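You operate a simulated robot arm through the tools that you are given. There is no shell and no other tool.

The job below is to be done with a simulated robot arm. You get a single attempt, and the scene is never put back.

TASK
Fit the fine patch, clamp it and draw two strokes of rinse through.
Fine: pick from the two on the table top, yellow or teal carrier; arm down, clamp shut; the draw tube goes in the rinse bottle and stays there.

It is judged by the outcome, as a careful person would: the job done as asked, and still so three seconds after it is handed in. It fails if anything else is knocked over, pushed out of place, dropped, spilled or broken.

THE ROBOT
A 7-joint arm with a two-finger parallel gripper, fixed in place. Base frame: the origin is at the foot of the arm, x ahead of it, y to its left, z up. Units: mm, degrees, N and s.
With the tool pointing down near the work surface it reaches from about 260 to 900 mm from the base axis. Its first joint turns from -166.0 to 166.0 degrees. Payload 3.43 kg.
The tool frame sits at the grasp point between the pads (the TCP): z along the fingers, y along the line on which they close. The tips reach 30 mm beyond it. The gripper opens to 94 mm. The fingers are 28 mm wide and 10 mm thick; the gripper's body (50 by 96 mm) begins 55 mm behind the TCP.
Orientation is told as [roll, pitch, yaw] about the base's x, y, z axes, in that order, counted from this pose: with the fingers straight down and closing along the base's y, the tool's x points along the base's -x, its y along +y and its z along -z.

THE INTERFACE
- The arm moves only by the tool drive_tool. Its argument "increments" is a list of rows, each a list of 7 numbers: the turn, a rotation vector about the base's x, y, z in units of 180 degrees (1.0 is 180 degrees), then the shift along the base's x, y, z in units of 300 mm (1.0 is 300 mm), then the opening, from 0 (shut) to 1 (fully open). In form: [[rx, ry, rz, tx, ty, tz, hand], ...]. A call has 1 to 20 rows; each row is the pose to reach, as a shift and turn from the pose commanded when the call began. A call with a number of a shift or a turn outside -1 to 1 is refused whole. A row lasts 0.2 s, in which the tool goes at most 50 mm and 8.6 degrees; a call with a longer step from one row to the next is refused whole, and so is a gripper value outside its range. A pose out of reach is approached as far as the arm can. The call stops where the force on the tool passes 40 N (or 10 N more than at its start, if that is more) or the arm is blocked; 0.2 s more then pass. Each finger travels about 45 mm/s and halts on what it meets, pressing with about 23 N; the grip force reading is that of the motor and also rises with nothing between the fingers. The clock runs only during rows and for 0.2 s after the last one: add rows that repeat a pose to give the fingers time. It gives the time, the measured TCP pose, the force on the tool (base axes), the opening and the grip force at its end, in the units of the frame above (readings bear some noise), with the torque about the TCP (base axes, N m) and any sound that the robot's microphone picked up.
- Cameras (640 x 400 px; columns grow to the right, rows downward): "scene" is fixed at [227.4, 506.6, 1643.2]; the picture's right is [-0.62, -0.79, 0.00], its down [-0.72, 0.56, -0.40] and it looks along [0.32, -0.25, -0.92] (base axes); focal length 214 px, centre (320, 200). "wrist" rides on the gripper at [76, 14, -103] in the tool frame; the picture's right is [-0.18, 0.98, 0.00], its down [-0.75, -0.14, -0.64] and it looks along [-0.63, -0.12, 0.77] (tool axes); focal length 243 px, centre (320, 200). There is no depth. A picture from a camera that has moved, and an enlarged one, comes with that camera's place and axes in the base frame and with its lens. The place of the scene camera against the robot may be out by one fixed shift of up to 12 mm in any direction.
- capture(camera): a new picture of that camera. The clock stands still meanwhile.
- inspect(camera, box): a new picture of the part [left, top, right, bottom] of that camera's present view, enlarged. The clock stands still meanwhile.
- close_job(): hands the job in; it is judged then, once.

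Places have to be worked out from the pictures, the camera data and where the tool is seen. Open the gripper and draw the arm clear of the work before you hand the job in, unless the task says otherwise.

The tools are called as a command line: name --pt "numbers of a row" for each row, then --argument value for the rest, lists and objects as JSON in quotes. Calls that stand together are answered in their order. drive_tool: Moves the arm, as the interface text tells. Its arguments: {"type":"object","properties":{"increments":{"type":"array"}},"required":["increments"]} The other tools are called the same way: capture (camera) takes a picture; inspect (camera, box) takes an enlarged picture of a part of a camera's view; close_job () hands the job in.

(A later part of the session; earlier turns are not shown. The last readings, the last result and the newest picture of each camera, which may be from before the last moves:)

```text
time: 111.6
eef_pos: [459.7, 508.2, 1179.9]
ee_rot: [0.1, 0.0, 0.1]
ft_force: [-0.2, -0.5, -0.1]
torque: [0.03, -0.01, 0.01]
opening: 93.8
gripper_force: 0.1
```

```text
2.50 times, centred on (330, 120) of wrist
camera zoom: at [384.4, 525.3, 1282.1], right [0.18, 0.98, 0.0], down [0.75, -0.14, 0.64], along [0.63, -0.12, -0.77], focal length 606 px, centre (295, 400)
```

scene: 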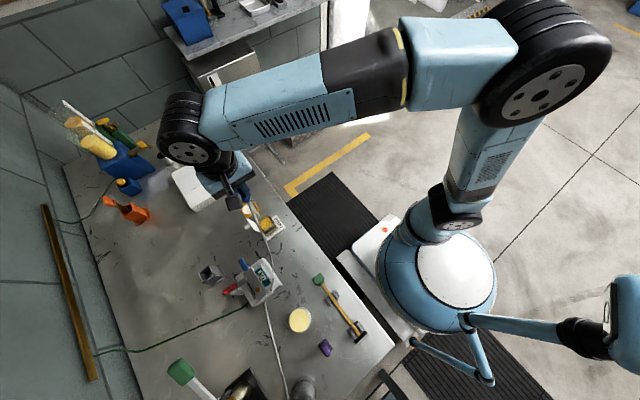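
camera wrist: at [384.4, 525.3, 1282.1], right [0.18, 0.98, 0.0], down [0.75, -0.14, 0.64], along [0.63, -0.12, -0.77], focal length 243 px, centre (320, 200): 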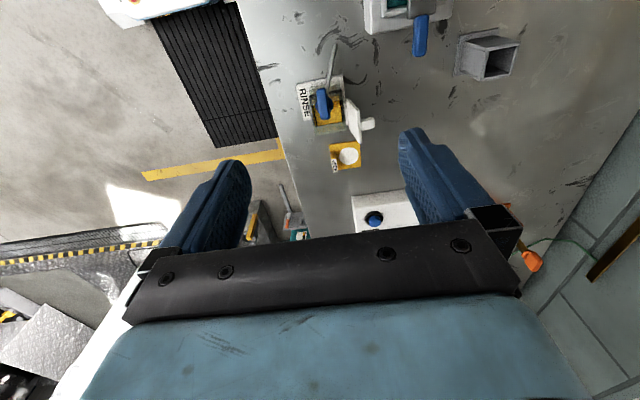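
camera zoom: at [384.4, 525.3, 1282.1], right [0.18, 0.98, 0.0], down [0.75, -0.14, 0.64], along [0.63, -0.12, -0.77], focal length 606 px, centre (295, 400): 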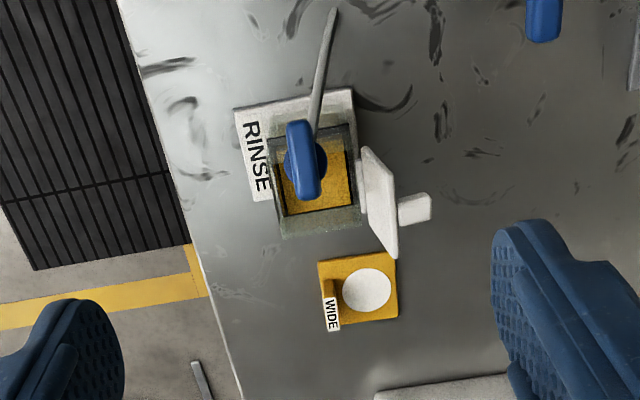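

The tube is standing in the rinse jar. Now I move to view the pump lever from above.

drive_tool --pt "0 0 0 -0.073 0.117 0 1" --pt "0 0 0 -0.146 0.235 0 1" --pt "0 0 0 -0.22 0.352 0 1" --pt "0 0 0 -0.292 0.47 0 1" --pt "0 0 0 -0.365 0.587 0 1" --pt "0 0 0 -0.438 0.705 0 0.9" --pt "0 0 0 -0.51 0.822 0 0.8" --pt "0 0 0 -0.583 0.94 0 0.7" --pt "0 0 0 -0.583 0.94 0 0.7"

capture --camera "wrist"

inspect --camera "wrist" --box '[260, 20, 460, 200]'

```text
time: 113.6
eef_pos: [281.9, 792.1, 1181.0]
ee_rot: [0.0, 0.0, -0.1]
ft_force: [-0.3, -0.3, 0.5]
torque: [0.03, -0.01, 0.0]
opening: 65.9
gripper_force: 0.1
```

```text
taken
camera wrist: at [206.8, 807.6, 1283.3], right [0.18, 0.98, 0.0], down [0.75, -0.14, 0.64], along [0.63, -0.12, -0.77], focal length 243 px, centre (320, 200)
```

wrist: 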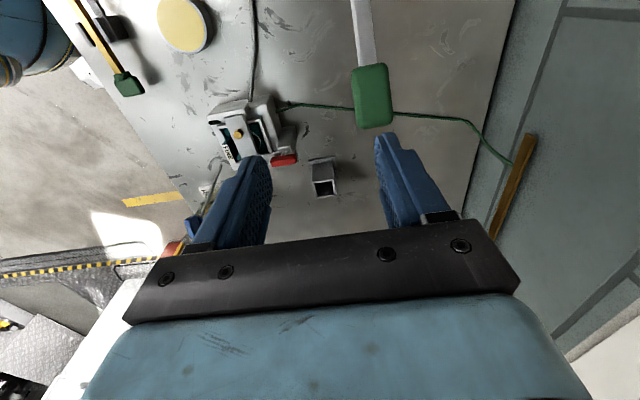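

```text
2.22 times, centred on (360, 110) of wrist
camera zoom: at [206.8, 807.6, 1283.3], right [0.18, 0.98, 0.0], down [0.75, -0.14, 0.64], along [0.63, -0.12, -0.77], focal length 539 px, centre (231, 400)
```

zoom: 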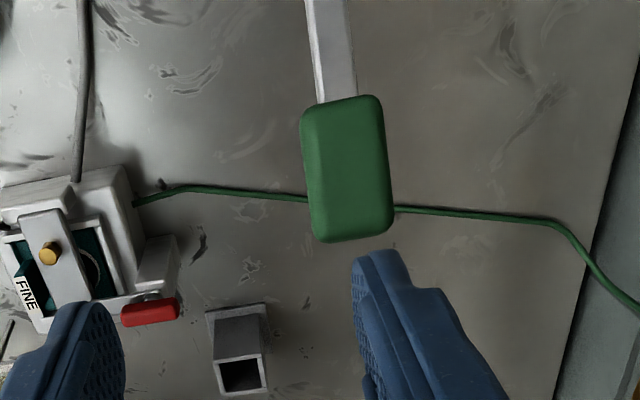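

The green handle is centred near (282, 841, 1052), ~31 mm wide in y, on a lever raised ~30°. I move over it and descend so it lies well between the pads.

drive_tool --pt "0 0 0 0 0.08 -0.05 0.75" --pt "0 0 0 0 0.163 -0.12 0.75" --pt "0 0 0 0 0.163 -0.2 0.75" --pt "0 0 0 0 0.163 -0.27 0.75" --pt "0 0 0 0 0.163 -0.27 0.75"

inspect --camera "wrist" --box '[220, 40, 420, 235]'

```text
time: 114.8
eef_pos: [285.8, 839.9, 1099.2]
ee_rot: [0.0, 0.0, 0.1]
ft_force: [-0.2, -0.5, -0.1]
torque: [0.01, -0.02, 0.03]
opening: 70.6
gripper_force: 0.1
```

```text
2.05 times, centred on (320, 138) of wrist
camera zoom: at [210.7, 855.5, 1201.7], right [0.18, 0.98, 0.0], down [0.75, -0.14, 0.64], along [0.63, -0.12, -0.77], focal length 498 px, centre (320, 328)
```

zoom: 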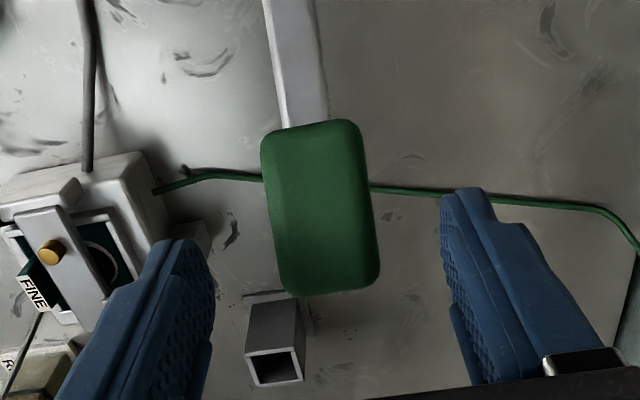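

I shift (−2, +2.5) mm, lower to z≈1058 and close on the handle.

drive_tool --pt "0 0 0 -0.006 0.008 -0.05 0.75" --pt "0 0 0 -0.006 0.008 -0.1 0.75" --pt "0 0 0 -0.006 0.008 -0.137 0.75" --pt "0 0 0 -0.006 0.008 -0.137 0.6" --pt "0 0 0 -0.006 0.008 -0.137 0.45" --pt "0 0 0 -0.006 0.008 -0.137 0.3" --pt "0 0 0 -0.006 0.008 -0.137 0.15" --pt "0 0 0 -0.006 0.008 -0.137 0.1" --pt "0 0 0 -0.006 0.008 -0.137 0.1"

inspect --camera "wrist" --box '[220, 40, 420, 235]'

```text
time: 116.7
eef_pos: [283.9, 840.3, 1057.8]
ee_rot: [-0.6, 0.0, 0.0]
ft_force: [-5.6, -37.8, -0.8]
torque: [0.14, 0.14, -0.49]
opening: 38.0
gripper_force: 22.8
stopped in row 9: the force on the tool passed its limit at 45 N (the readings are from after the stop); the commanded pose is now the measured one
```

```text
2.05 times, centred on (320, 138) of wrist
camera zoom: at [208.8, 857.2, 1160.2], right [0.18, 0.98, -0.01], down [0.75, -0.13, 0.64], along [0.63, -0.13, -0.77], focal length 498 px, centre (320, 328)
```

zoom: 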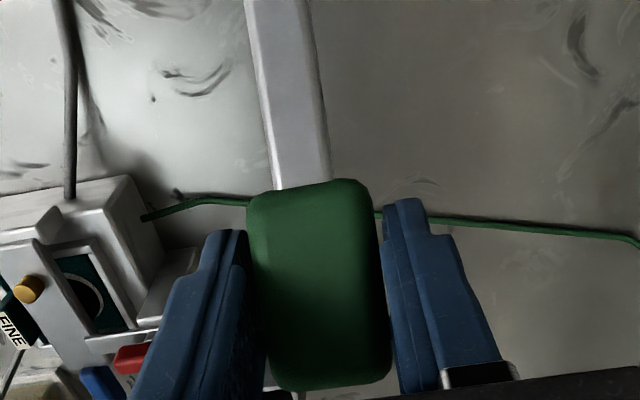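

The −y finger touched first (38 N); I ease open, shift −2.5 mm in y, and close again.

drive_tool --pt "0 0 0 0 0 0 0.45" --pt "0.0033 0 0 0 -0.008 0 0.45" --pt "0.0033 0 0 0 -0.008 0 0.4" --pt "0.0033 0 0 0 -0.008 0 0.36" --pt "0.0033 0 0 0 -0.008 0 0.33" --pt "0.0033 0 0 0 -0.008 0 0.3" --pt "0.0033 0 0 0 -0.008 0 0.3"

```text
time: 118.3
eef_pos: [284.1, 840.9, 1059.0]
ee_rot: [0.3, 0.0, 0.0]
ft_force: [0.9, 11.7, 4.9]
torque: [-0.05, 0.18, 0.13]
opening: 37.7
gripper_force: 44.4
```

Gripped at 37.7 mm. I try a small first part of the down-stroke (5–10° along the arc, rotating the hand with the lever) and watch the forces.

drive_tool --pt "0 0 0 0 0.002 0 0.3" --pt "0 0.014 0 0.008 0.002 -0.015 0.3" --pt "0 0.028 0 0.0153 0.002 -0.03 0.3" --pt "0 0.042 0 0.022 0.002 -0.045 0.3" --pt "0 0.0556 0 0.0283 0.002 -0.0607 0.3" --pt "0 0.0556 0 0.0283 0.002 -0.0607 0.3"

capture --camera "wrist"

```text
time: 119.7
eef_pos: [294.6, 840.3, 1038.7]
ee_rot: [0.2, 9.9, -0.1]
ft_force: [16.0, -3.5, 3.9]
torque: [-0.07, -0.97, -0.03]
opening: 37.5
gripper_force: 45.4
```

```text
taken
camera wrist: at [238.9, 855.7, 1153.3], right [0.18, 0.98, -0.03], down [0.85, -0.14, 0.5], along [0.49, -0.12, -0.86], focal length 243 px, centre (320, 200)
```

wrist: 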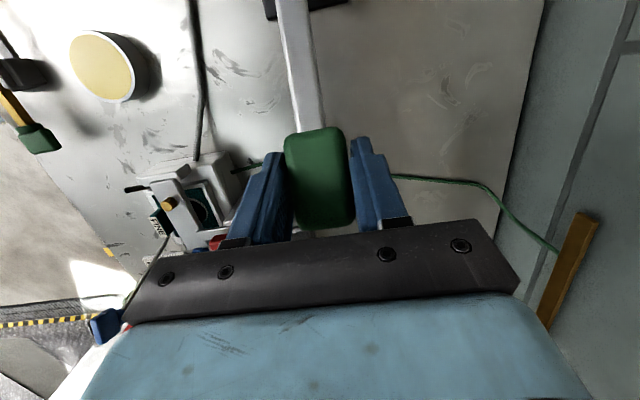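

The lever follows with low resistance (a few newtons vertically). I continue the down-stroke through the horizontal.

drive_tool --pt "0 0.013 0 0.0075 0 -0.017 0.3" --pt "0 0.026 0 0.0127 0 -0.0333 0.3" --pt "0 0.039 0 0.0175 0 -0.05 0.3" --pt "0 0.052 0 0.0213 0 -0.0673 0.3" --pt "0 0.065 0 0.0247 0 -0.0845 0.3" --pt "0 0.078 0 0.027 0 -0.1017 0.3" --pt "0 0.091 0 0.0285 0 -0.119 0.3" --pt "0 0.104 0 0.0293 0 -0.1363 0.3" --pt "0 0.104 0 0.0293 0 -0.1363 0.3"

capture --camera "wrist"

```text
time: 121.6
eef_pos: [304.0, 839.9, 998.4]
ee_rot: [0.0, 28.5, -0.1]
ft_force: [5.7, -14.1, 2.0]
torque: [-0.09, -0.7, 0.01]
opening: 37.4
gripper_force: 45.0
stopped in row 9: the force on the tool passed its limit at 41 N (the readings are from after the stop); the commanded pose is now the measured one
```

```text
taken
camera wrist: at [287.1, 856.1, 1124.9], right [0.16, 0.98, -0.09], down [0.97, -0.14, 0.2], along [0.19, -0.12, -0.98], focal length 243 px, centre (320, 200)
```

wrist: 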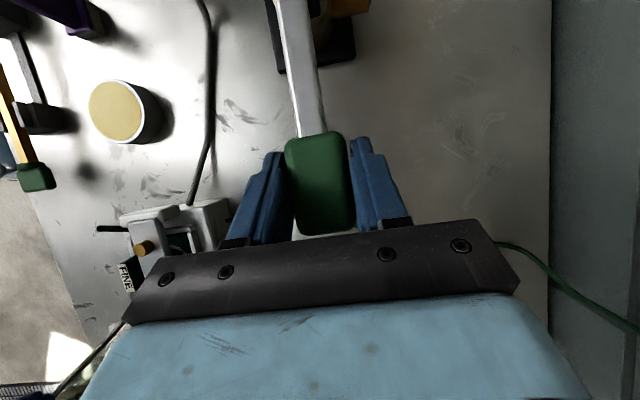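

The call stopped at 41 N with the lever about horizontal; I test whether it can go further down with a small step.

drive_tool --pt "0 0.007 0 0.0 -0.002 -0.01 0.3" --pt "0 0.014 0 0.0 -0.002 -0.02 0.3" --pt "0 0.014 0 0.0 -0.002 -0.02 0.3"

```text
time: 122.4
eef_pos: [303.6, 840.4, 995.1]
ee_rot: [0.3, 31.2, 0.0]
ft_force: [14.3, -23.4, 25.2]
torque: [-0.35, -0.5, -0.18]
opening: 37.7
gripper_force: 45.0
```

Resistance rises to 25 N. One more small step to see whether it is a hard stop.

drive_tool --pt "0 0.003 0 0.002 -0.003 -0.005 0.3" --pt "0 0.007 0 0.002 -0.003 -0.01 0.3" --pt "0 0.01 0 0.002 -0.003 -0.015 0.3" --pt "0 0.01 0 0.002 -0.003 -0.015 0.3"

capture --camera "wrist"

inspect --camera "scene" --box '[160, 310, 320, 400]'

```text
time: 123.4
eef_pos: [301.4, 840.1, 989.3]
ee_rot: [0.2, 33.0, 0.2]
ft_force: [4.3, 5.0, 30.7]
torque: [-0.01, -0.25, 0.02]
opening: 38.1
gripper_force: 44.7
```

```text
taken
camera wrist: at [294.9, 855.6, 1116.8], right [0.16, 0.98, -0.1], down [0.98, -0.14, 0.13], along [0.11, -0.11, -0.99], focal length 243 px, centre (320, 200)
```

wrist: 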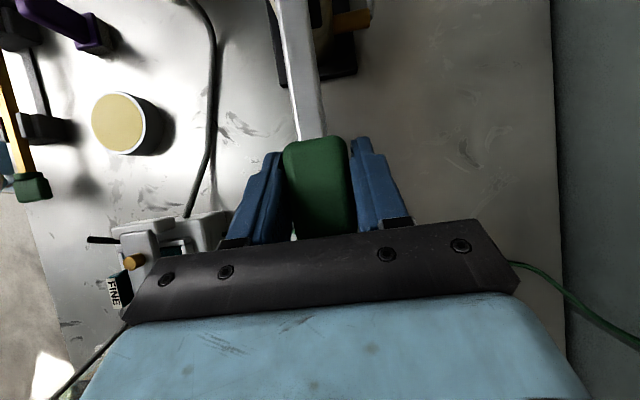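

```text
4.00 times, centred on (240, 355) of scene
camera zoom: at [227.4, 506.6, 1643.2], right [-0.62, -0.79, 0.0], down [-0.72, 0.56, -0.4], along [0.32, -0.25, -0.92], focal length 858 px, centre (640, -420)
```

zoom: 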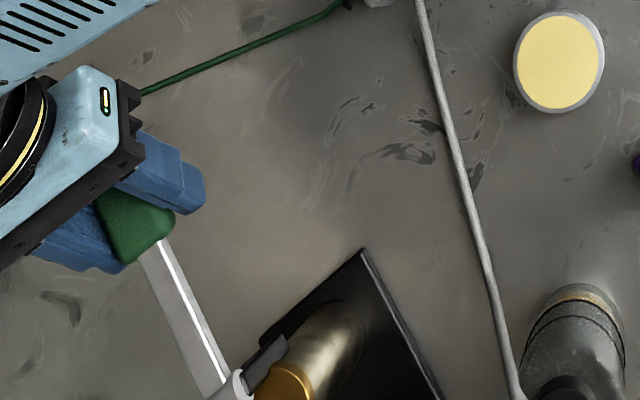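

The lever still moves (now slightly below horizontal), and the trap bottle seems to show an amber layer, so liquid is being drawn. I continue a little further down.

drive_tool --pt "0 0.007 0 -0.0005 0 -0.008 0.3" --pt "0 0.014 0 -0.001 0 -0.016 0.3" --pt "0 0.021 0 -0.002 0 -0.024 0.3" --pt "0 0.028 0 -0.003 0 -0.032 0.3" --pt "0 0.028 0 -0.003 0 -0.032 0.3"

inspect --camera "scene" --box '[160, 310, 320, 400]'

```text
time: 124.6
eef_pos: [300.8, 839.4, 978.7]
ee_rot: [0.1, 38.0, 0.0]
ft_force: [-5.0, -15.8, 27.5]
torque: [0.03, -0.95, -0.03]
opening: 38.1
gripper_force: 44.7
```

```text
4.00 times, centred on (240, 355) of scene
camera zoom: at [227.4, 506.6, 1643.2], right [-0.62, -0.79, 0.0], down [-0.72, 0.56, -0.4], along [0.32, -0.25, -0.92], focal length 858 px, centre (640, -420)
```

zoom: 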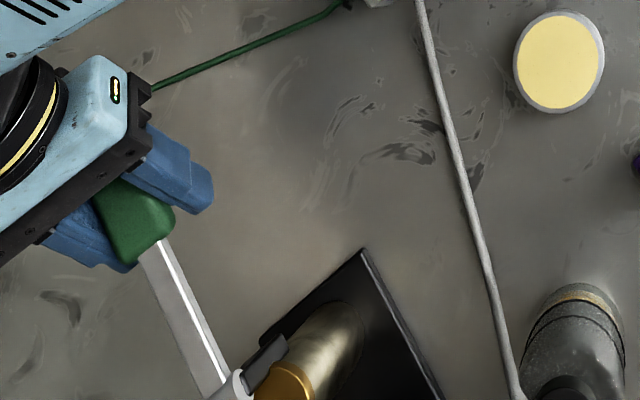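

Resistance is steady at ~28 N, so it's a working stroke rather than a stop. I continue downward.

drive_tool --pt "0 0.012 0 -0.002 0.001 -0.017 0.3" --pt "0 0.025 0 -0.005 0.001 -0.034 0.3" --pt "0 0.038 0 -0.0095 0.001 -0.051 0.3" --pt "0 0.05 0 -0.0145 0.001 -0.068 0.3" --pt "0 0.05 0 -0.0145 0.001 -0.068 0.3"

capture --camera "wrist"

inspect --camera "scene" --box '[160, 310, 320, 400]'

```text
time: 125.8
eef_pos: [296.6, 839.7, 957.7]
ee_rot: [0.2, 47.0, 0.0]
ft_force: [3.5, -10.7, 30.0]
torque: [0.19, -0.69, -0.09]
opening: 37.9
gripper_force: 44.8
```

```text
taken
camera wrist: at [321.4, 855.9, 1083.7], right [0.13, 0.98, -0.13], down [0.98, -0.14, -0.11], along [-0.13, -0.12, -0.98], focal length 243 px, centre (320, 200)
```

wrist: 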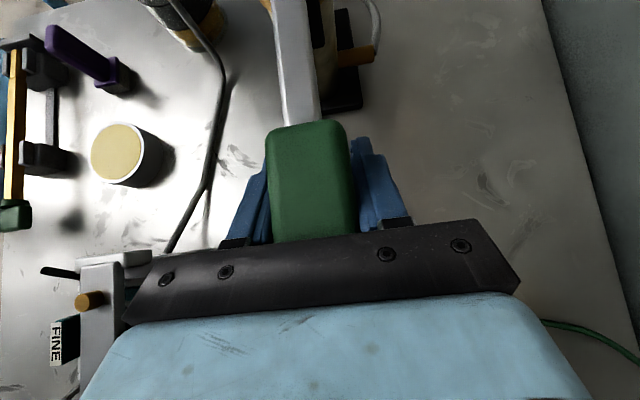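

```text
4.00 times, centred on (240, 355) of scene
camera zoom: at [227.4, 506.6, 1643.2], right [-0.62, -0.79, 0.0], down [-0.72, 0.56, -0.4], along [0.32, -0.25, -0.92], focal length 858 px, centre (640, -420)
```

zoom: 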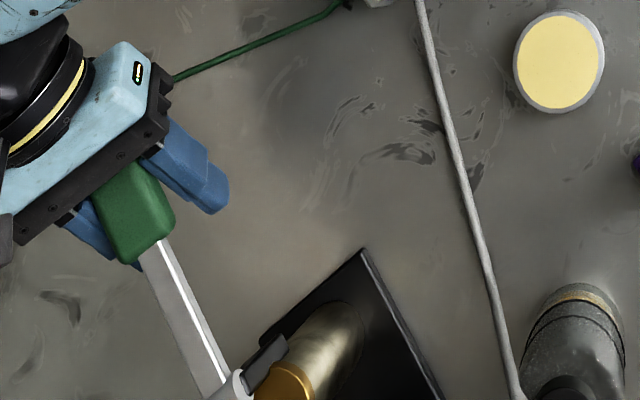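

Lever is at about −18°. I go a bit further to find the lower end of the stroke.

drive_tool --pt "0 0.008 0 -0.004 0.001 -0.012 0.3" --pt "0 0.016 0 -0.008 0.001 -0.024 0.3" --pt "0 0.024 0 -0.012 0.001 -0.036 0.3" --pt "0 0.028 0 -0.014 0.001 -0.04 0.3"

inspect --camera "scene" --box '[260, 350, 340, 400]'

```text
time: 126.5
eef_pos: [295.7, 840.1, 954.3]
ee_rot: [0.5, 50.1, 0.4]
ft_force: [-0.7, -22.9, 13.4]
torque: [0.38, -0.92, -0.1]
opening: 37.7
gripper_force: 44.9
stopped in row 3: the force on the tool passed its limit at 45 N (the readings are from after the stop); the commanded pose is now the measured one
```

```text
8.00 times, centred on (300, 375) of scene
camera zoom: at [227.4, 506.6, 1643.2], right [-0.62, -0.79, 0.0], down [-0.72, 0.56, -0.4], along [0.32, -0.25, -0.92], focal length 1716 px, centre (480, -1200)
```

zoom: 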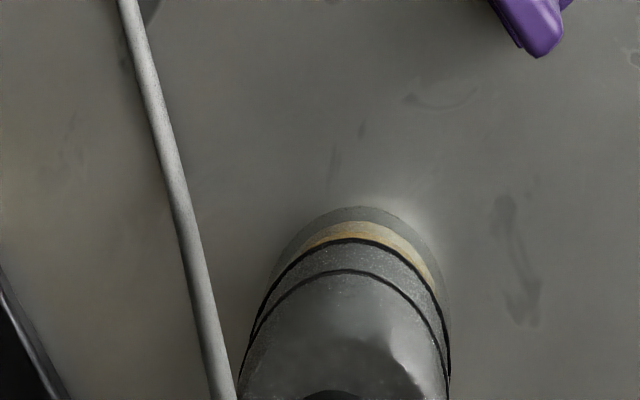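

The lower end stop is reached (45 N) and amber liquid has collected in the trap bottle — first down-stroke done. Now I raise the lever back along the arc.

drive_tool --pt "-0.002 -0.015 -0.002 0.006 -0.002 0.018 0.3" --pt "-0.002 -0.03 -0.002 0.011 -0.002 0.036 0.3" --pt "-0.002 -0.047 -0.002 0.0153 -0.002 0.0565 0.3" --pt "-0.002 -0.0633 -0.002 0.0187 -0.002 0.077 0.3" --pt "-0.002 -0.08 -0.002 0.021 -0.002 0.0977 0.3" --pt "-0.002 -0.0967 -0.002 0.0223 -0.002 0.1183 0.3" --pt "-0.002 -0.113 -0.002 0.0225 -0.002 0.139 0.3" --pt "-0.002 -0.13 -0.002 0.0217 -0.002 0.16 0.3" --pt "-0.002 -0.13 -0.002 0.0217 -0.002 0.16 0.3"

capture --camera "wrist"

```text
time: 128.5
eef_pos: [301.0, 840.0, 999.4]
ee_rot: [-0.2, 26.5, -0.4]
ft_force: [-23.7, -19.9, -1.8]
torque: [0.71, -0.44, -0.15]
opening: 37.5
gripper_force: 45.5
```

```text
taken
camera wrist: at [278.7, 856.6, 1125.2], right [0.17, 0.98, -0.09], down [0.96, -0.15, 0.24], along [0.22, -0.12, -0.97], focal length 243 px, centre (320, 200)
```

wrist: 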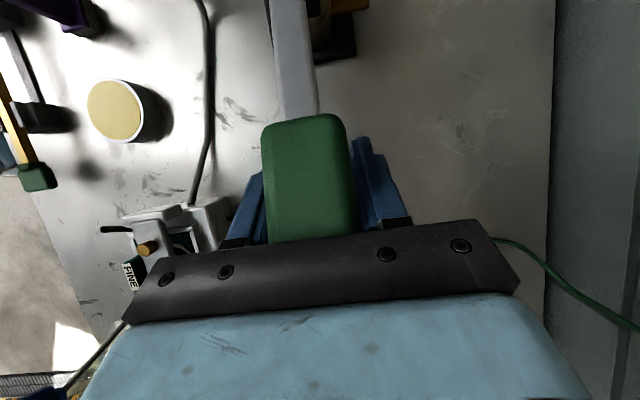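

The lever follows up. I continue raising it to its top position, relieving the slight −x pull.

drive_tool --pt "0 -0.015 0 -0.005 -0.002 0.018 0.3" --pt "0 -0.03 0 -0.007 -0.002 0.0367 0.3" --pt "0 -0.047 0 -0.0107 -0.002 0.057 0.3" --pt "0 -0.0633 0 -0.0147 -0.002 0.077 0.3" --pt "0 -0.08 0 -0.0205 -0.002 0.097 0.3" --pt "0 -0.0967 0 -0.0267 -0.002 0.1167 0.3" --pt "0 -0.113 0 -0.0345 -0.002 0.1355 0.3" --pt "0 -0.13 0 -0.0427 -0.002 0.154 0.3" --pt "0 -0.147 0 -0.0525 -0.002 0.172 0.3" --pt "0 -0.16 0 -0.06 -0.002 0.185 0.3" --pt "0 -0.16 0 -0.06 -0.002 0.185 0.3"

capture --camera "wrist"

inspect --camera "scene" --box '[160, 310, 320, 400]'

```text
time: 129.7
eef_pos: [302.1, 839.8, 1025.1]
ee_rot: [-0.2, 12.1, -0.8]
ft_force: [6.0, 0.0, -6.9]
torque: [0.14, 0.81, -0.14]
opening: 37.6
gripper_force: 44.9
stopped in row 6: the force on the tool passed its limit at 70 N (the readings are from after the stop); the commanded pose is now the measured one
```

```text
taken
camera wrist: at [249.9, 857.2, 1141.4], right [0.19, 0.98, -0.04], down [0.87, -0.15, 0.47], along [0.45, -0.13, -0.88], focal length 243 px, centre (320, 200)
```

wrist: 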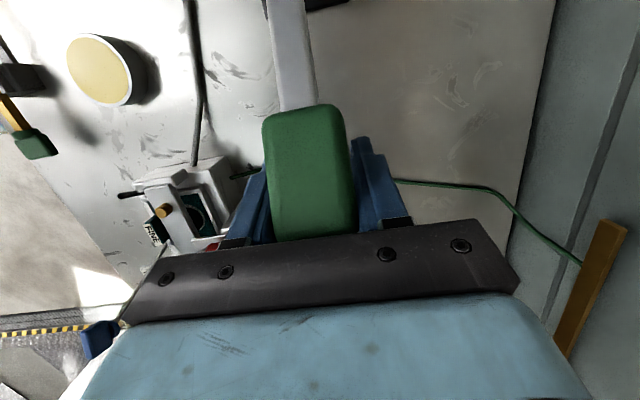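

```text
4.00 times, centred on (240, 355) of scene
camera zoom: at [227.4, 506.6, 1643.2], right [-0.62, -0.79, 0.0], down [-0.72, 0.56, -0.4], along [0.32, -0.25, -0.92], focal length 858 px, centre (640, -420)
```

zoom: 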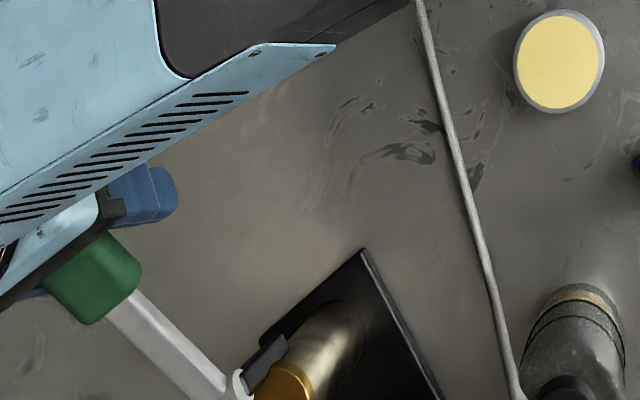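

The lever reached its top stop (handle back at its initial place) while the handle had slid toward the palm, giving a brief 70 N stop. Up-stroke one is complete; I open the fingers, back out and re-grip cleanly for the second stroke.

drive_tool --pt "0 0 0 0 0 0 0.45" --pt "0 0 0 0 0 0 0.6" --pt "0 0 0 0 0 0 0.75" --pt "0 0 0 0 0 0 0.75" --pt "0 0 0 0.015 0 0.07 0.75" --pt "0 0 0 0.03 0 0.14 0.75" --pt "0 0 0 0.045 0 0.21 0.75" --pt "0 -0.03 0.002 0.02 0 0.25 0.75" --pt "0 -0.067 0.0044 -0.04 0 0.25 0.75" --pt "0 -0.067 0.0044 -0.06 0 0.25 0.75" --pt "0 -0.067 0.0044 -0.06 0 0.25 0.75"

inspect --camera "wrist" --box '[220, 40, 420, 235]'

inspect --camera "scene" --box '[160, 310, 320, 400]'

```text
time: 132.1
eef_pos: [281.3, 840.9, 1101.8]
ee_rot: [-0.2, 0.0, -0.2]
ft_force: [-1.5, -0.1, 0.7]
torque: [0.01, 0.04, 0.03]
opening: 70.6
gripper_force: 0.0
```

```text
2.05 times, centred on (320, 138) of wrist
camera zoom: at [207.6, 856.5, 1203.5], right [0.18, 0.98, 0.0], down [0.75, -0.14, 0.64], along [0.63, -0.12, -0.77], focal length 498 px, centre (320, 328)
```

zoom: 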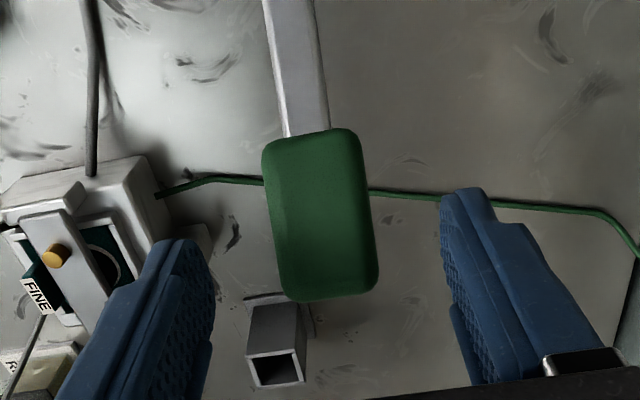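

```text
4.00 times, centred on (240, 355) of scene
camera zoom: at [227.4, 506.6, 1643.2], right [-0.62, -0.79, 0.0], down [-0.72, 0.56, -0.4], along [0.32, -0.25, -0.92], focal length 858 px, centre (640, -420)
```

zoom: 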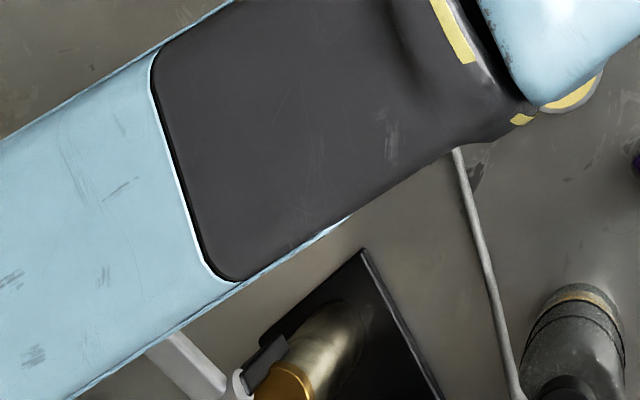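

The lever is back up at its start position. I re-grip with the handle deeper between the pads (z≈1045).

drive_tool --pt "0 0 0 -0.004 0 -0.06 0.75" --pt "0 0 0 -0.004 0 -0.12 0.75" --pt "0 0 0 -0.004 0 -0.187 0.75" --pt "0 0 0 -0.004 0 -0.187 0.6" --pt "0 0 0 -0.004 0 -0.187 0.48" --pt "0 0 0 -0.004 0 -0.187 0.4" --pt "0 0 0 -0.004 0 -0.187 0.36" --pt "0 0 0 -0.004 0 -0.187 0.32" --pt "0 0 0 -0.004 0 -0.187 0.3"

```text
time: 134.1
eef_pos: [280.2, 838.6, 1046.8]
ee_rot: [0.0, 0.2, 0.0]
ft_force: [2.0, 21.9, 2.0]
torque: [0.15, 0.1, -0.05]
opening: 38.2
gripper_force: 28.3
```

Gripped at 38 mm; I shift +1 mm in y to balance and begin the second down-stroke.

drive_tool --pt "0 0 0 0 0.004 0 0.28" --pt "0 0.014 0 0.007 0.004 -0.0145 0.28" --pt "0 0.0278 0 0.0137 0.004 -0.029 0.28" --pt "0 0.042 0 0.0195 0.004 -0.044 0.28" --pt "0 0.0556 0 0.0247 0.004 -0.059 0.28" --pt "0 0.0695 0 0.029 0.004 -0.0743 0.28" --pt "0 0.0833 0 0.033 0.004 -0.0897 0.28" --pt "0 0.0972 0 0.036 0.004 -0.1053 0.28" --pt "0 0.111 0 0.0387 0.004 -0.121 0.28" --pt "0 0.125 0 0.0403 0.004 -0.137 0.28" --pt "0 0.139 0 0.0417 0.004 -0.1527 0.28"

inspect --camera "scene" --box '[160, 310, 320, 400]'

capture --camera "wrist"

```text
time: 136.5
eef_pos: [296.6, 841.3, 1000.4]
ee_rot: [-0.1, 25.3, -0.1]
ft_force: [25.3, -20.9, 3.8]
torque: [0.12, -0.79, 0.04]
opening: 38.1
gripper_force: 44.7
```

```text
4.00 times, centred on (240, 355) of scene
camera zoom: at [227.4, 506.6, 1643.2], right [-0.62, -0.79, 0.0], down [-0.72, 0.56, -0.4], along [0.32, -0.25, -0.92], focal length 858 px, centre (640, -420)
```

zoom: 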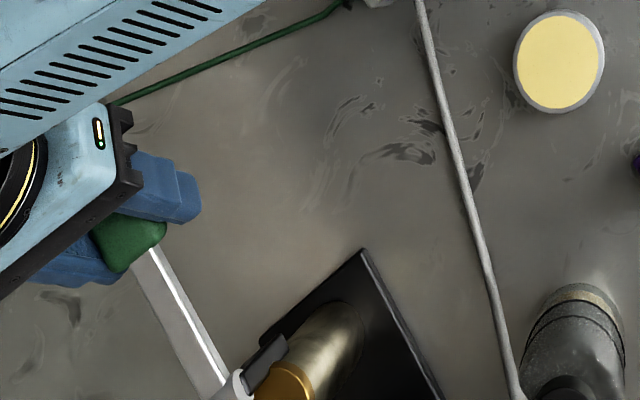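

```text
taken
camera wrist: at [272.1, 856.4, 1125.3], right [0.17, 0.98, -0.08], down [0.96, -0.14, 0.26], along [0.24, -0.12, -0.96], focal length 243 px, centre (320, 200)
```

wrist: 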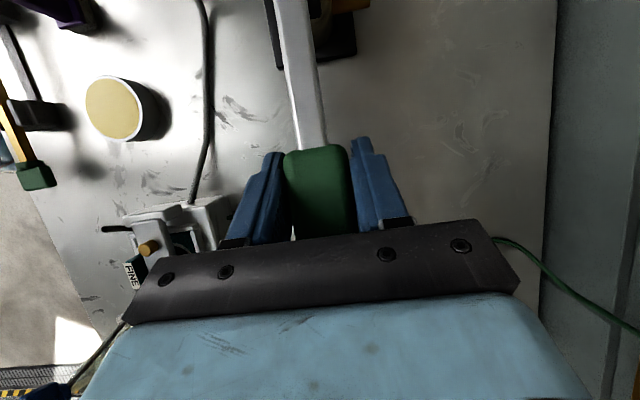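

Halfway down (lever near horizontal). I relieve the side loads and continue to the lower stop.

drive_tool --pt "0 0.007 0 0.0037 -0.002 -0.012 0.28" --pt "0 0.0278 0 0.0037 -0.002 -0.0333 0.28" --pt "0 0.042 0 0.0027 -0.002 -0.05 0.28" --pt "0 0.0556 0 0.0013 -0.002 -0.0663 0.28" --pt "0 0.0695 0 -0.001 -0.002 -0.083 0.28" --pt "0 0.0833 0 -0.004 -0.002 -0.099 0.28" --pt "0 0.0972 0 -0.008 -0.002 -0.115 0.28" --pt "0 0.111 0 -0.0123 -0.002 -0.131 0.28" --pt "0 0.125 0 -0.0175 -0.002 -0.147 0.28" --pt "0 0.139 0 -0.023 -0.002 -0.162 0.28"

inspect --camera "scene" --box '[160, 310, 320, 400]'

inspect --camera "scene" --box '[260, 350, 340, 400]'

```text
time: 138.6
eef_pos: [288.8, 840.1, 962.9]
ee_rot: [0.3, 47.4, 0.3]
ft_force: [-2.6, -24.0, 14.1]
torque: [-0.01, -0.72, -0.76]
opening: 38.1
gripper_force: 44.8
stopped in row 10: the force on the tool passed its limit at 48 N (the readings are from after the stop); the commanded pose is now the measured one
```

```text
4.00 times, centred on (240, 355) of scene
camera zoom: at [227.4, 506.6, 1643.2], right [-0.62, -0.79, 0.0], down [-0.72, 0.56, -0.4], along [0.32, -0.25, -0.92], focal length 858 px, centre (640, -420)
```

zoom: 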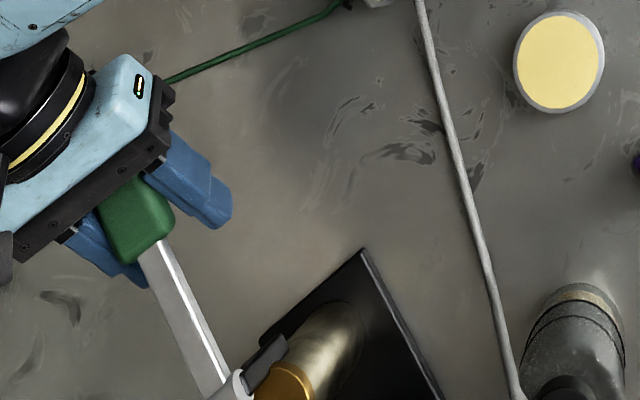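

```text
8.00 times, centred on (300, 375) of scene
camera zoom: at [227.4, 506.6, 1643.2], right [-0.62, -0.79, 0.0], down [-0.72, 0.56, -0.4], along [0.32, -0.25, -0.92], focal length 1716 px, centre (480, -1200)
```

zoom: 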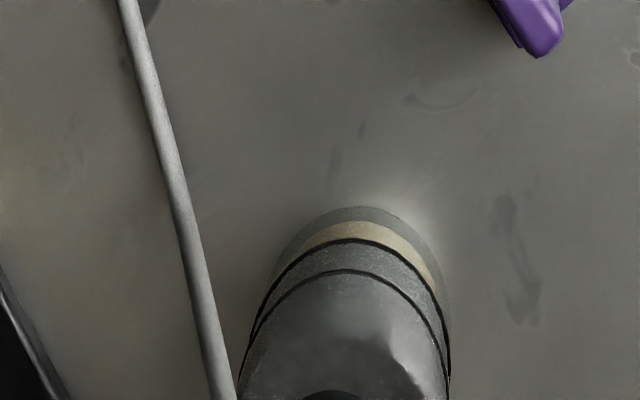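

The lower stop is reached again (48 N) and the trap's liquid has changed to a paler tone — the second down-stroke is through. I raise the lever again to finish the stroke.

drive_tool --pt "-0.001 -0.014 -0.001 0.004 -0.002 0.0155 0.28" --pt "-0.002 -0.0278 -0.002 0.0077 -0.002 0.031 0.28" --pt "-0.002 -0.042 -0.002 0.0103 -0.002 0.047 0.28" --pt "-0.002 -0.0556 -0.002 0.0117 -0.002 0.0627 0.28" --pt "-0.002 -0.0695 -0.002 0.0125 -0.002 0.0787 0.28" --pt "-0.002 -0.0833 -0.002 0.013 -0.002 0.0947 0.28" --pt "-0.002 -0.0972 -0.002 0.0125 -0.002 0.1107 0.28" --pt "-0.002 -0.111 -0.002 0.0117 -0.002 0.1267 0.28" --pt "-0.002 -0.111 -0.002 0.0117 -0.002 0.1267 0.28"

capture --camera "wrist"

```text
time: 140.6
eef_pos: [290.1, 840.7, 999.1]
ee_rot: [-0.3, 27.3, -0.3]
ft_force: [-14.6, -13.7, -2.0]
torque: [0.53, -0.62, -0.02]
opening: 37.8
gripper_force: 45.1
```

```text
taken
camera wrist: at [270.9, 856.6, 1124.8], right [0.17, 0.98, -0.09], down [0.96, -0.14, 0.23], along [0.21, -0.12, -0.97], focal length 243 px, centre (320, 200)
```

wrist: 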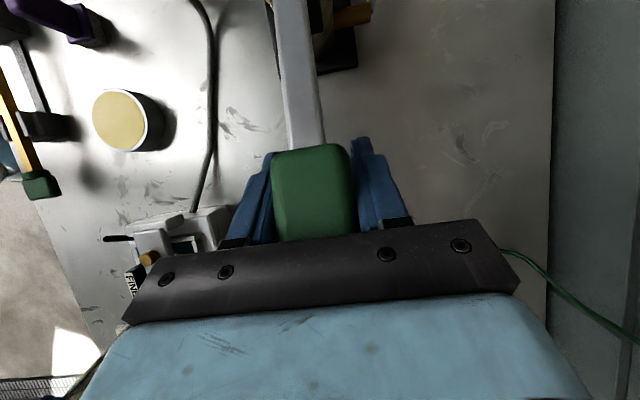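

It's rising smoothly. I bring it up nearly to the top.

drive_tool --pt "0 -0.014 0 -0.003 -0.001 0.0155 0.28" --pt "0 -0.0278 0 -0.005 -0.001 0.031 0.28" --pt "0 -0.042 0 -0.0075 -0.001 0.0465 0.28" --pt "0 -0.0556 0 -0.01 -0.001 0.0617 0.28" --pt "0 -0.0695 0 -0.014 -0.001 0.077 0.28" --pt "0 -0.0833 0 -0.0183 -0.001 0.0917 0.28" --pt "0 -0.0972 0 -0.0235 -0.001 0.106 0.28" --pt "0 -0.111 0 -0.029 -0.001 0.121 0.28" --pt "0 -0.125 0 -0.035 -0.001 0.136 0.28" --pt "0 -0.133 0 -0.039 -0.001 0.1437 0.28"

capture --camera "wrist"

inspect --camera "scene" --box '[160, 310, 320, 400]'

```text
time: 142.8
eef_pos: [279.7, 840.1, 1045.0]
ee_rot: [0.0, 3.4, -0.3]
ft_force: [4.9, -1.9, -1.7]
torque: [-0.3, 1.13, 0.32]
opening: 38.2
gripper_force: 37.1
```

```text
taken
camera wrist: at [211.8, 856.3, 1151.6], right [0.19, 0.98, -0.01], down [0.79, -0.15, 0.6], along [0.58, -0.12, -0.8], focal length 243 px, centre (320, 200)
```

wrist: 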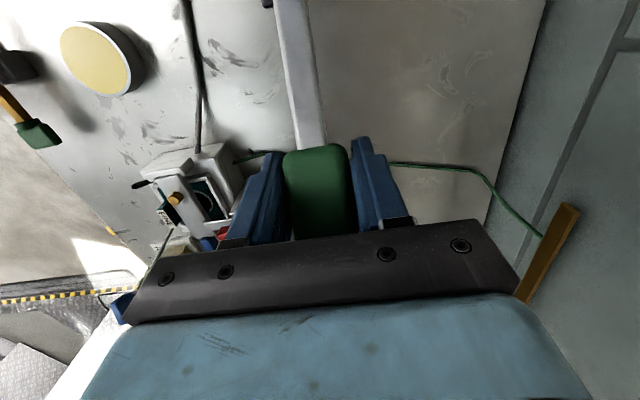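

```text
4.00 times, centred on (240, 355) of scene
camera zoom: at [227.4, 506.6, 1643.2], right [-0.62, -0.79, 0.0], down [-0.72, 0.56, -0.4], along [0.32, -0.25, -0.92], focal length 858 px, centre (640, -420)
```

zoom: 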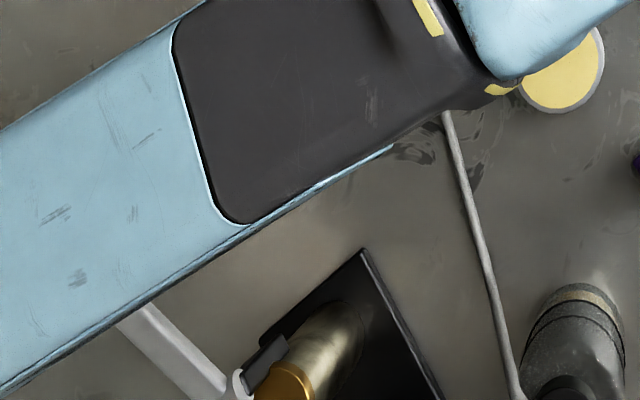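

The lever is back up. I open the fingers and withdraw upward.

drive_tool --pt "0 0 0 0 0 0 0.45" --pt "0 0 0 0 0 0 0.6" --pt "0 0 0 0 0 0 0.75" --pt "0 0 0 0 0 0 0.75" --pt "0 0 0 0.003 0 0.07 0.75" --pt "0 0 0 0.006 0 0.15 0.75" --pt "0 0 0 0.009 0 0.25 0.75" --pt "0 -0.019 0.0017 0.01 -0.06 0.38 0.75" --pt "0 -0.019 0.0017 0.01 -0.16 0.48 0.75" --pt "0 -0.019 0.0017 0.01 -0.16 0.48 0.75"

capture --camera "wrist"

capture --camera "scene"

```text
time: 144.9
eef_pos: [283.7, 794.5, 1183.9]
ee_rot: [-0.1, -0.1, -0.1]
ft_force: [0.3, -0.8, 0.0]
torque: [-0.01, -0.01, 0.01]
opening: 70.3
gripper_force: 0.0
```

```text
taken
camera wrist: at [208.5, 810.7, 1285.7], right [0.18, 0.98, 0.0], down [0.75, -0.14, 0.64], along [0.63, -0.12, -0.77], focal length 243 px, centre (320, 200)
```

wrist: 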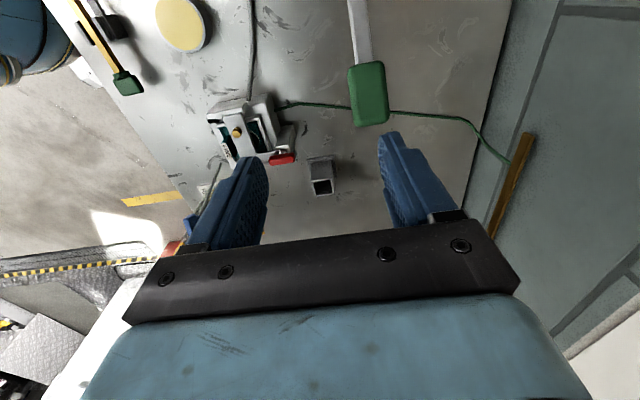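

```text
taken
```

scene: 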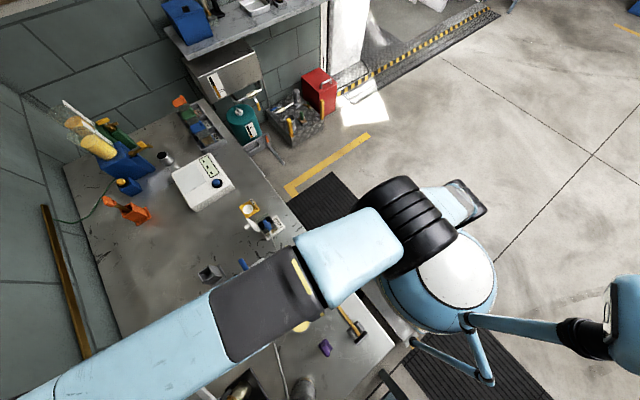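

All looks in place. I check the trap bottle up close to confirm that rinse was really drawn through.

drive_tool --pt "0 0 0.0417 -0.06 -0.048 0 0.75" --pt "0 0 0.0833 -0.125 -0.097 0 0.75" --pt "0 0 0.125 -0.186 -0.145 0 0.75" --pt "0 0 0.1667 -0.25 -0.193 0 0.75" --pt "0 0 0.2083 -0.31 -0.242 0 0.75" --pt "0 0 0.25 -0.372 -0.29 0 0.75" --pt "0 0 0.2917 -0.435 -0.338 -0.02 0.8" --pt "0 0 0.3333 -0.5 -0.387 -0.05 0.9" --pt "0 0 0.375 -0.56 -0.435 -0.1 1" --pt "0 0 0.4167 -0.62 -0.483 -0.15 1" --pt "0 0 0.4583 -0.68 -0.53 -0.2 1" --pt "0 0 0.5 -0.745 -0.58 -0.25 1" --pt "0 0 0.5 -0.745 -0.58 -0.25 1"

capture --camera "wrist"

inspect --camera "wrist" --box '[220, 20, 440, 200]'

inspect --camera "scene" --box '[180, 190, 340, 320]'

```text
time: 147.8
eef_pos: [58.3, 617.6, 1110.8]
ee_rot: [0.1, 0.0, 90.0]
ft_force: [-0.2, -0.4, 0.2]
torque: [-0.02, 0.0, 0.01]
opening: 93.9
gripper_force: 0.1
```

```text
taken
camera wrist: at [46.4, 543.2, 1213.8], right [-0.98, 0.18, 0.0], down [0.14, 0.75, 0.64], along [0.12, 0.63, -0.77], focal length 243 px, centre (320, 200)
```

wrist: 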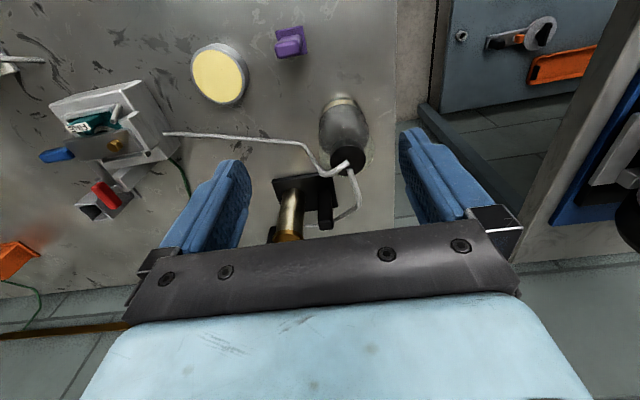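

```text
2.22 times, centred on (330, 110) of wrist
camera zoom: at [46.4, 543.2, 1213.8], right [-0.98, 0.18, 0.0], down [0.14, 0.75, 0.64], along [0.12, 0.63, -0.77], focal length 539 px, centre (298, 400)
```

zoom: 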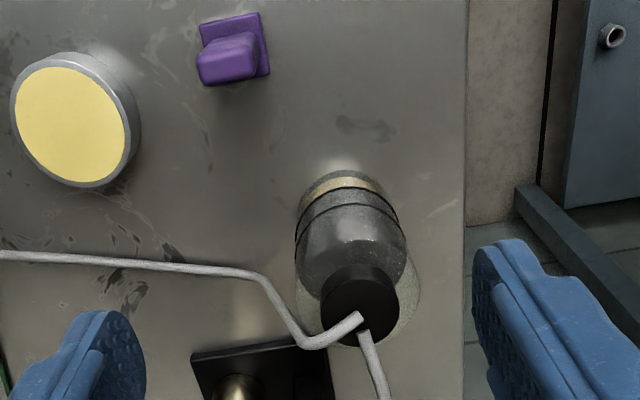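

```text
3.08 times, centred on (260, 255) of scene
camera zoom: at [227.4, 506.6, 1643.2], right [-0.62, -0.79, 0.0], down [-0.72, 0.56, -0.4], along [0.32, -0.25, -0.92], focal length 660 px, centre (505, 31)
```

zoom: 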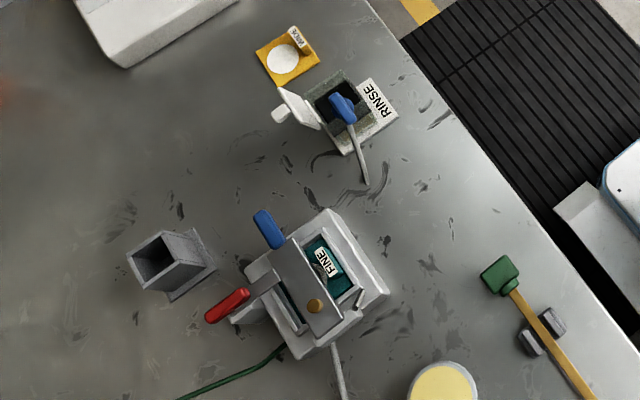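

The trap bottle shows rinse up to its lower mark line. I check the jar and fixture closely in the scene view.

inspect --camera "scene" --box '[235, 195, 295, 240]'

inspect --camera "scene" --box '[225, 240, 305, 300]'

inspect --camera "wrist" --box '[300, 80, 380, 180]'

```text
8.89 times, centred on (265, 218) of scene
camera zoom: at [227.4, 506.6, 1643.2], right [-0.62, -0.79, 0.0], down [-0.72, 0.56, -0.4], along [0.32, -0.25, -0.92], focal length 1906 px, centre (809, 44)
```

zoom: 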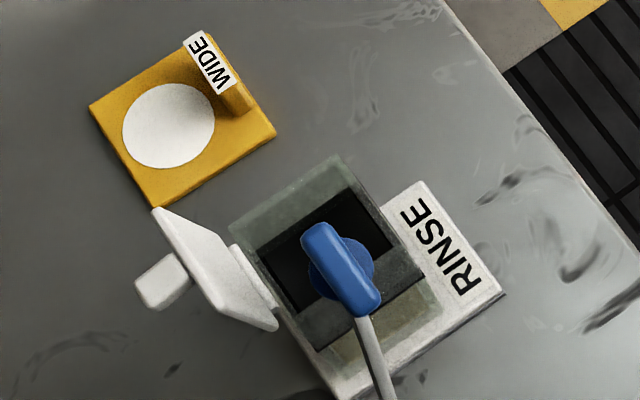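

```text
6.67 times, centred on (265, 270) of scene
camera zoom: at [227.4, 506.6, 1643.2], right [-0.62, -0.79, 0.0], down [-0.72, 0.56, -0.4], along [0.32, -0.25, -0.92], focal length 1430 px, centre (687, -267)
```

zoom: 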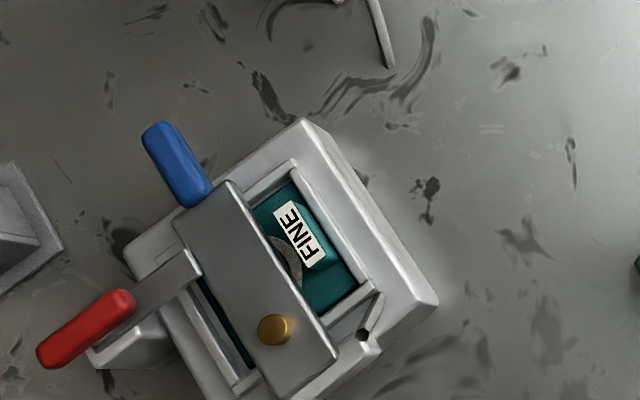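

```text
4.00 times, centred on (340, 130) of wrist
camera zoom: at [46.4, 543.2, 1213.8], right [-0.98, 0.18, 0.0], down [0.14, 0.75, 0.64], along [0.12, 0.63, -0.77], focal length 970 px, centre (240, 480)
```

zoom: 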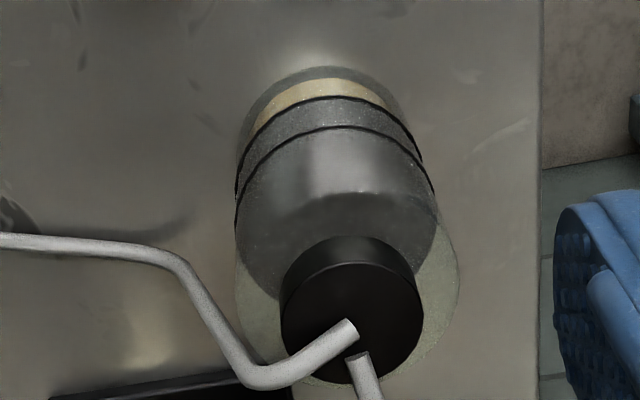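

The jar's interior now looks dark instead of yellow; I look at it from above with the wrist camera to understand the liquid level.

drive_tool --pt "0 0 0 0.12 -0.04 0.06 1" --pt "0 0 0 0.24 -0.08 0.12 1" --pt "0 0 0 0.37 -0.12 0.16 1" --pt "0 0 0 0.5 -0.16 0.18 1" --pt "0 0 0 0.63 -0.2 0.2 1" --pt "0 0 0 0.76 -0.24 0.2 1" --pt "0 0 0 0.88 -0.28 0.2 1" --pt "0 0 0 0.99 -0.32 0.2 1" --pt "0 0 0 0.99 -0.4 0.2 1" --pt "0 0 0 0.99 -0.4 0.2 1"

drive_tool --pt "0 0 0 0.12 0 -0.05 1" --pt "0 0 0 0.24 0 -0.1 1" --pt "0 0 0 0.36 -0.02 -0.15 1" --pt "0 0 0 0.48 -0.04 -0.2 1" --pt "0 0 0 0.53 -0.05 -0.2 1" --pt "0 0 0 0.53 -0.05 -0.2 1"

capture --camera "wrist"

inspect --camera "wrist" --box '[240, 30, 400, 180]'

```text
time: 149.9
eef_pos: [358.5, 499.1, 1169.8]
ee_rot: [0.0, -0.1, 90.0]
ft_force: [0.3, -0.2, 0.0]
torque: [0.02, 0.03, 0.01]
opening: 94.1
gripper_force: 0.0
```

```text
time: 151.3
eef_pos: [516.4, 484.9, 1109.3]
ee_rot: [0.0, 0.1, 90.0]
ft_force: [0.6, 0.1, 0.7]
torque: [0.02, 0.0, -0.01]
opening: 94.0
gripper_force: 0.1
```

```text
taken
camera wrist: at [504.0, 410.2, 1211.3], right [-0.98, 0.18, 0.0], down [0.14, 0.75, 0.64], along [0.12, 0.63, -0.77], focal length 243 px, centre (320, 200)
```

wrist: 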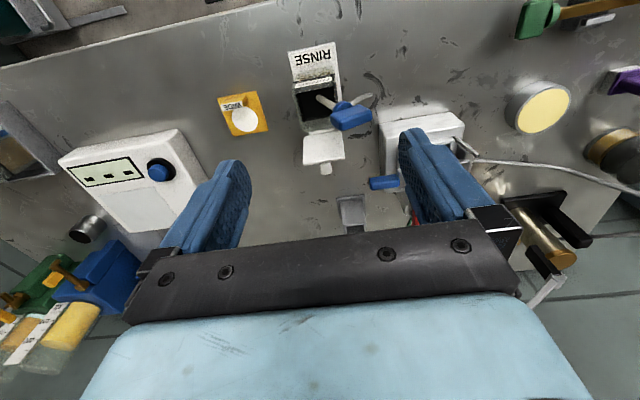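

```text
2.67 times, centred on (320, 105) of wrist
camera zoom: at [504.0, 410.2, 1211.3], right [-0.98, 0.18, 0.0], down [0.14, 0.75, 0.64], along [0.12, 0.63, -0.77], focal length 647 px, centre (320, 453)
```

zoom: 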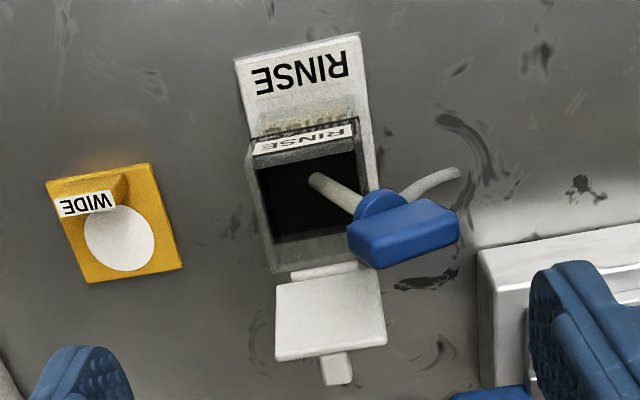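

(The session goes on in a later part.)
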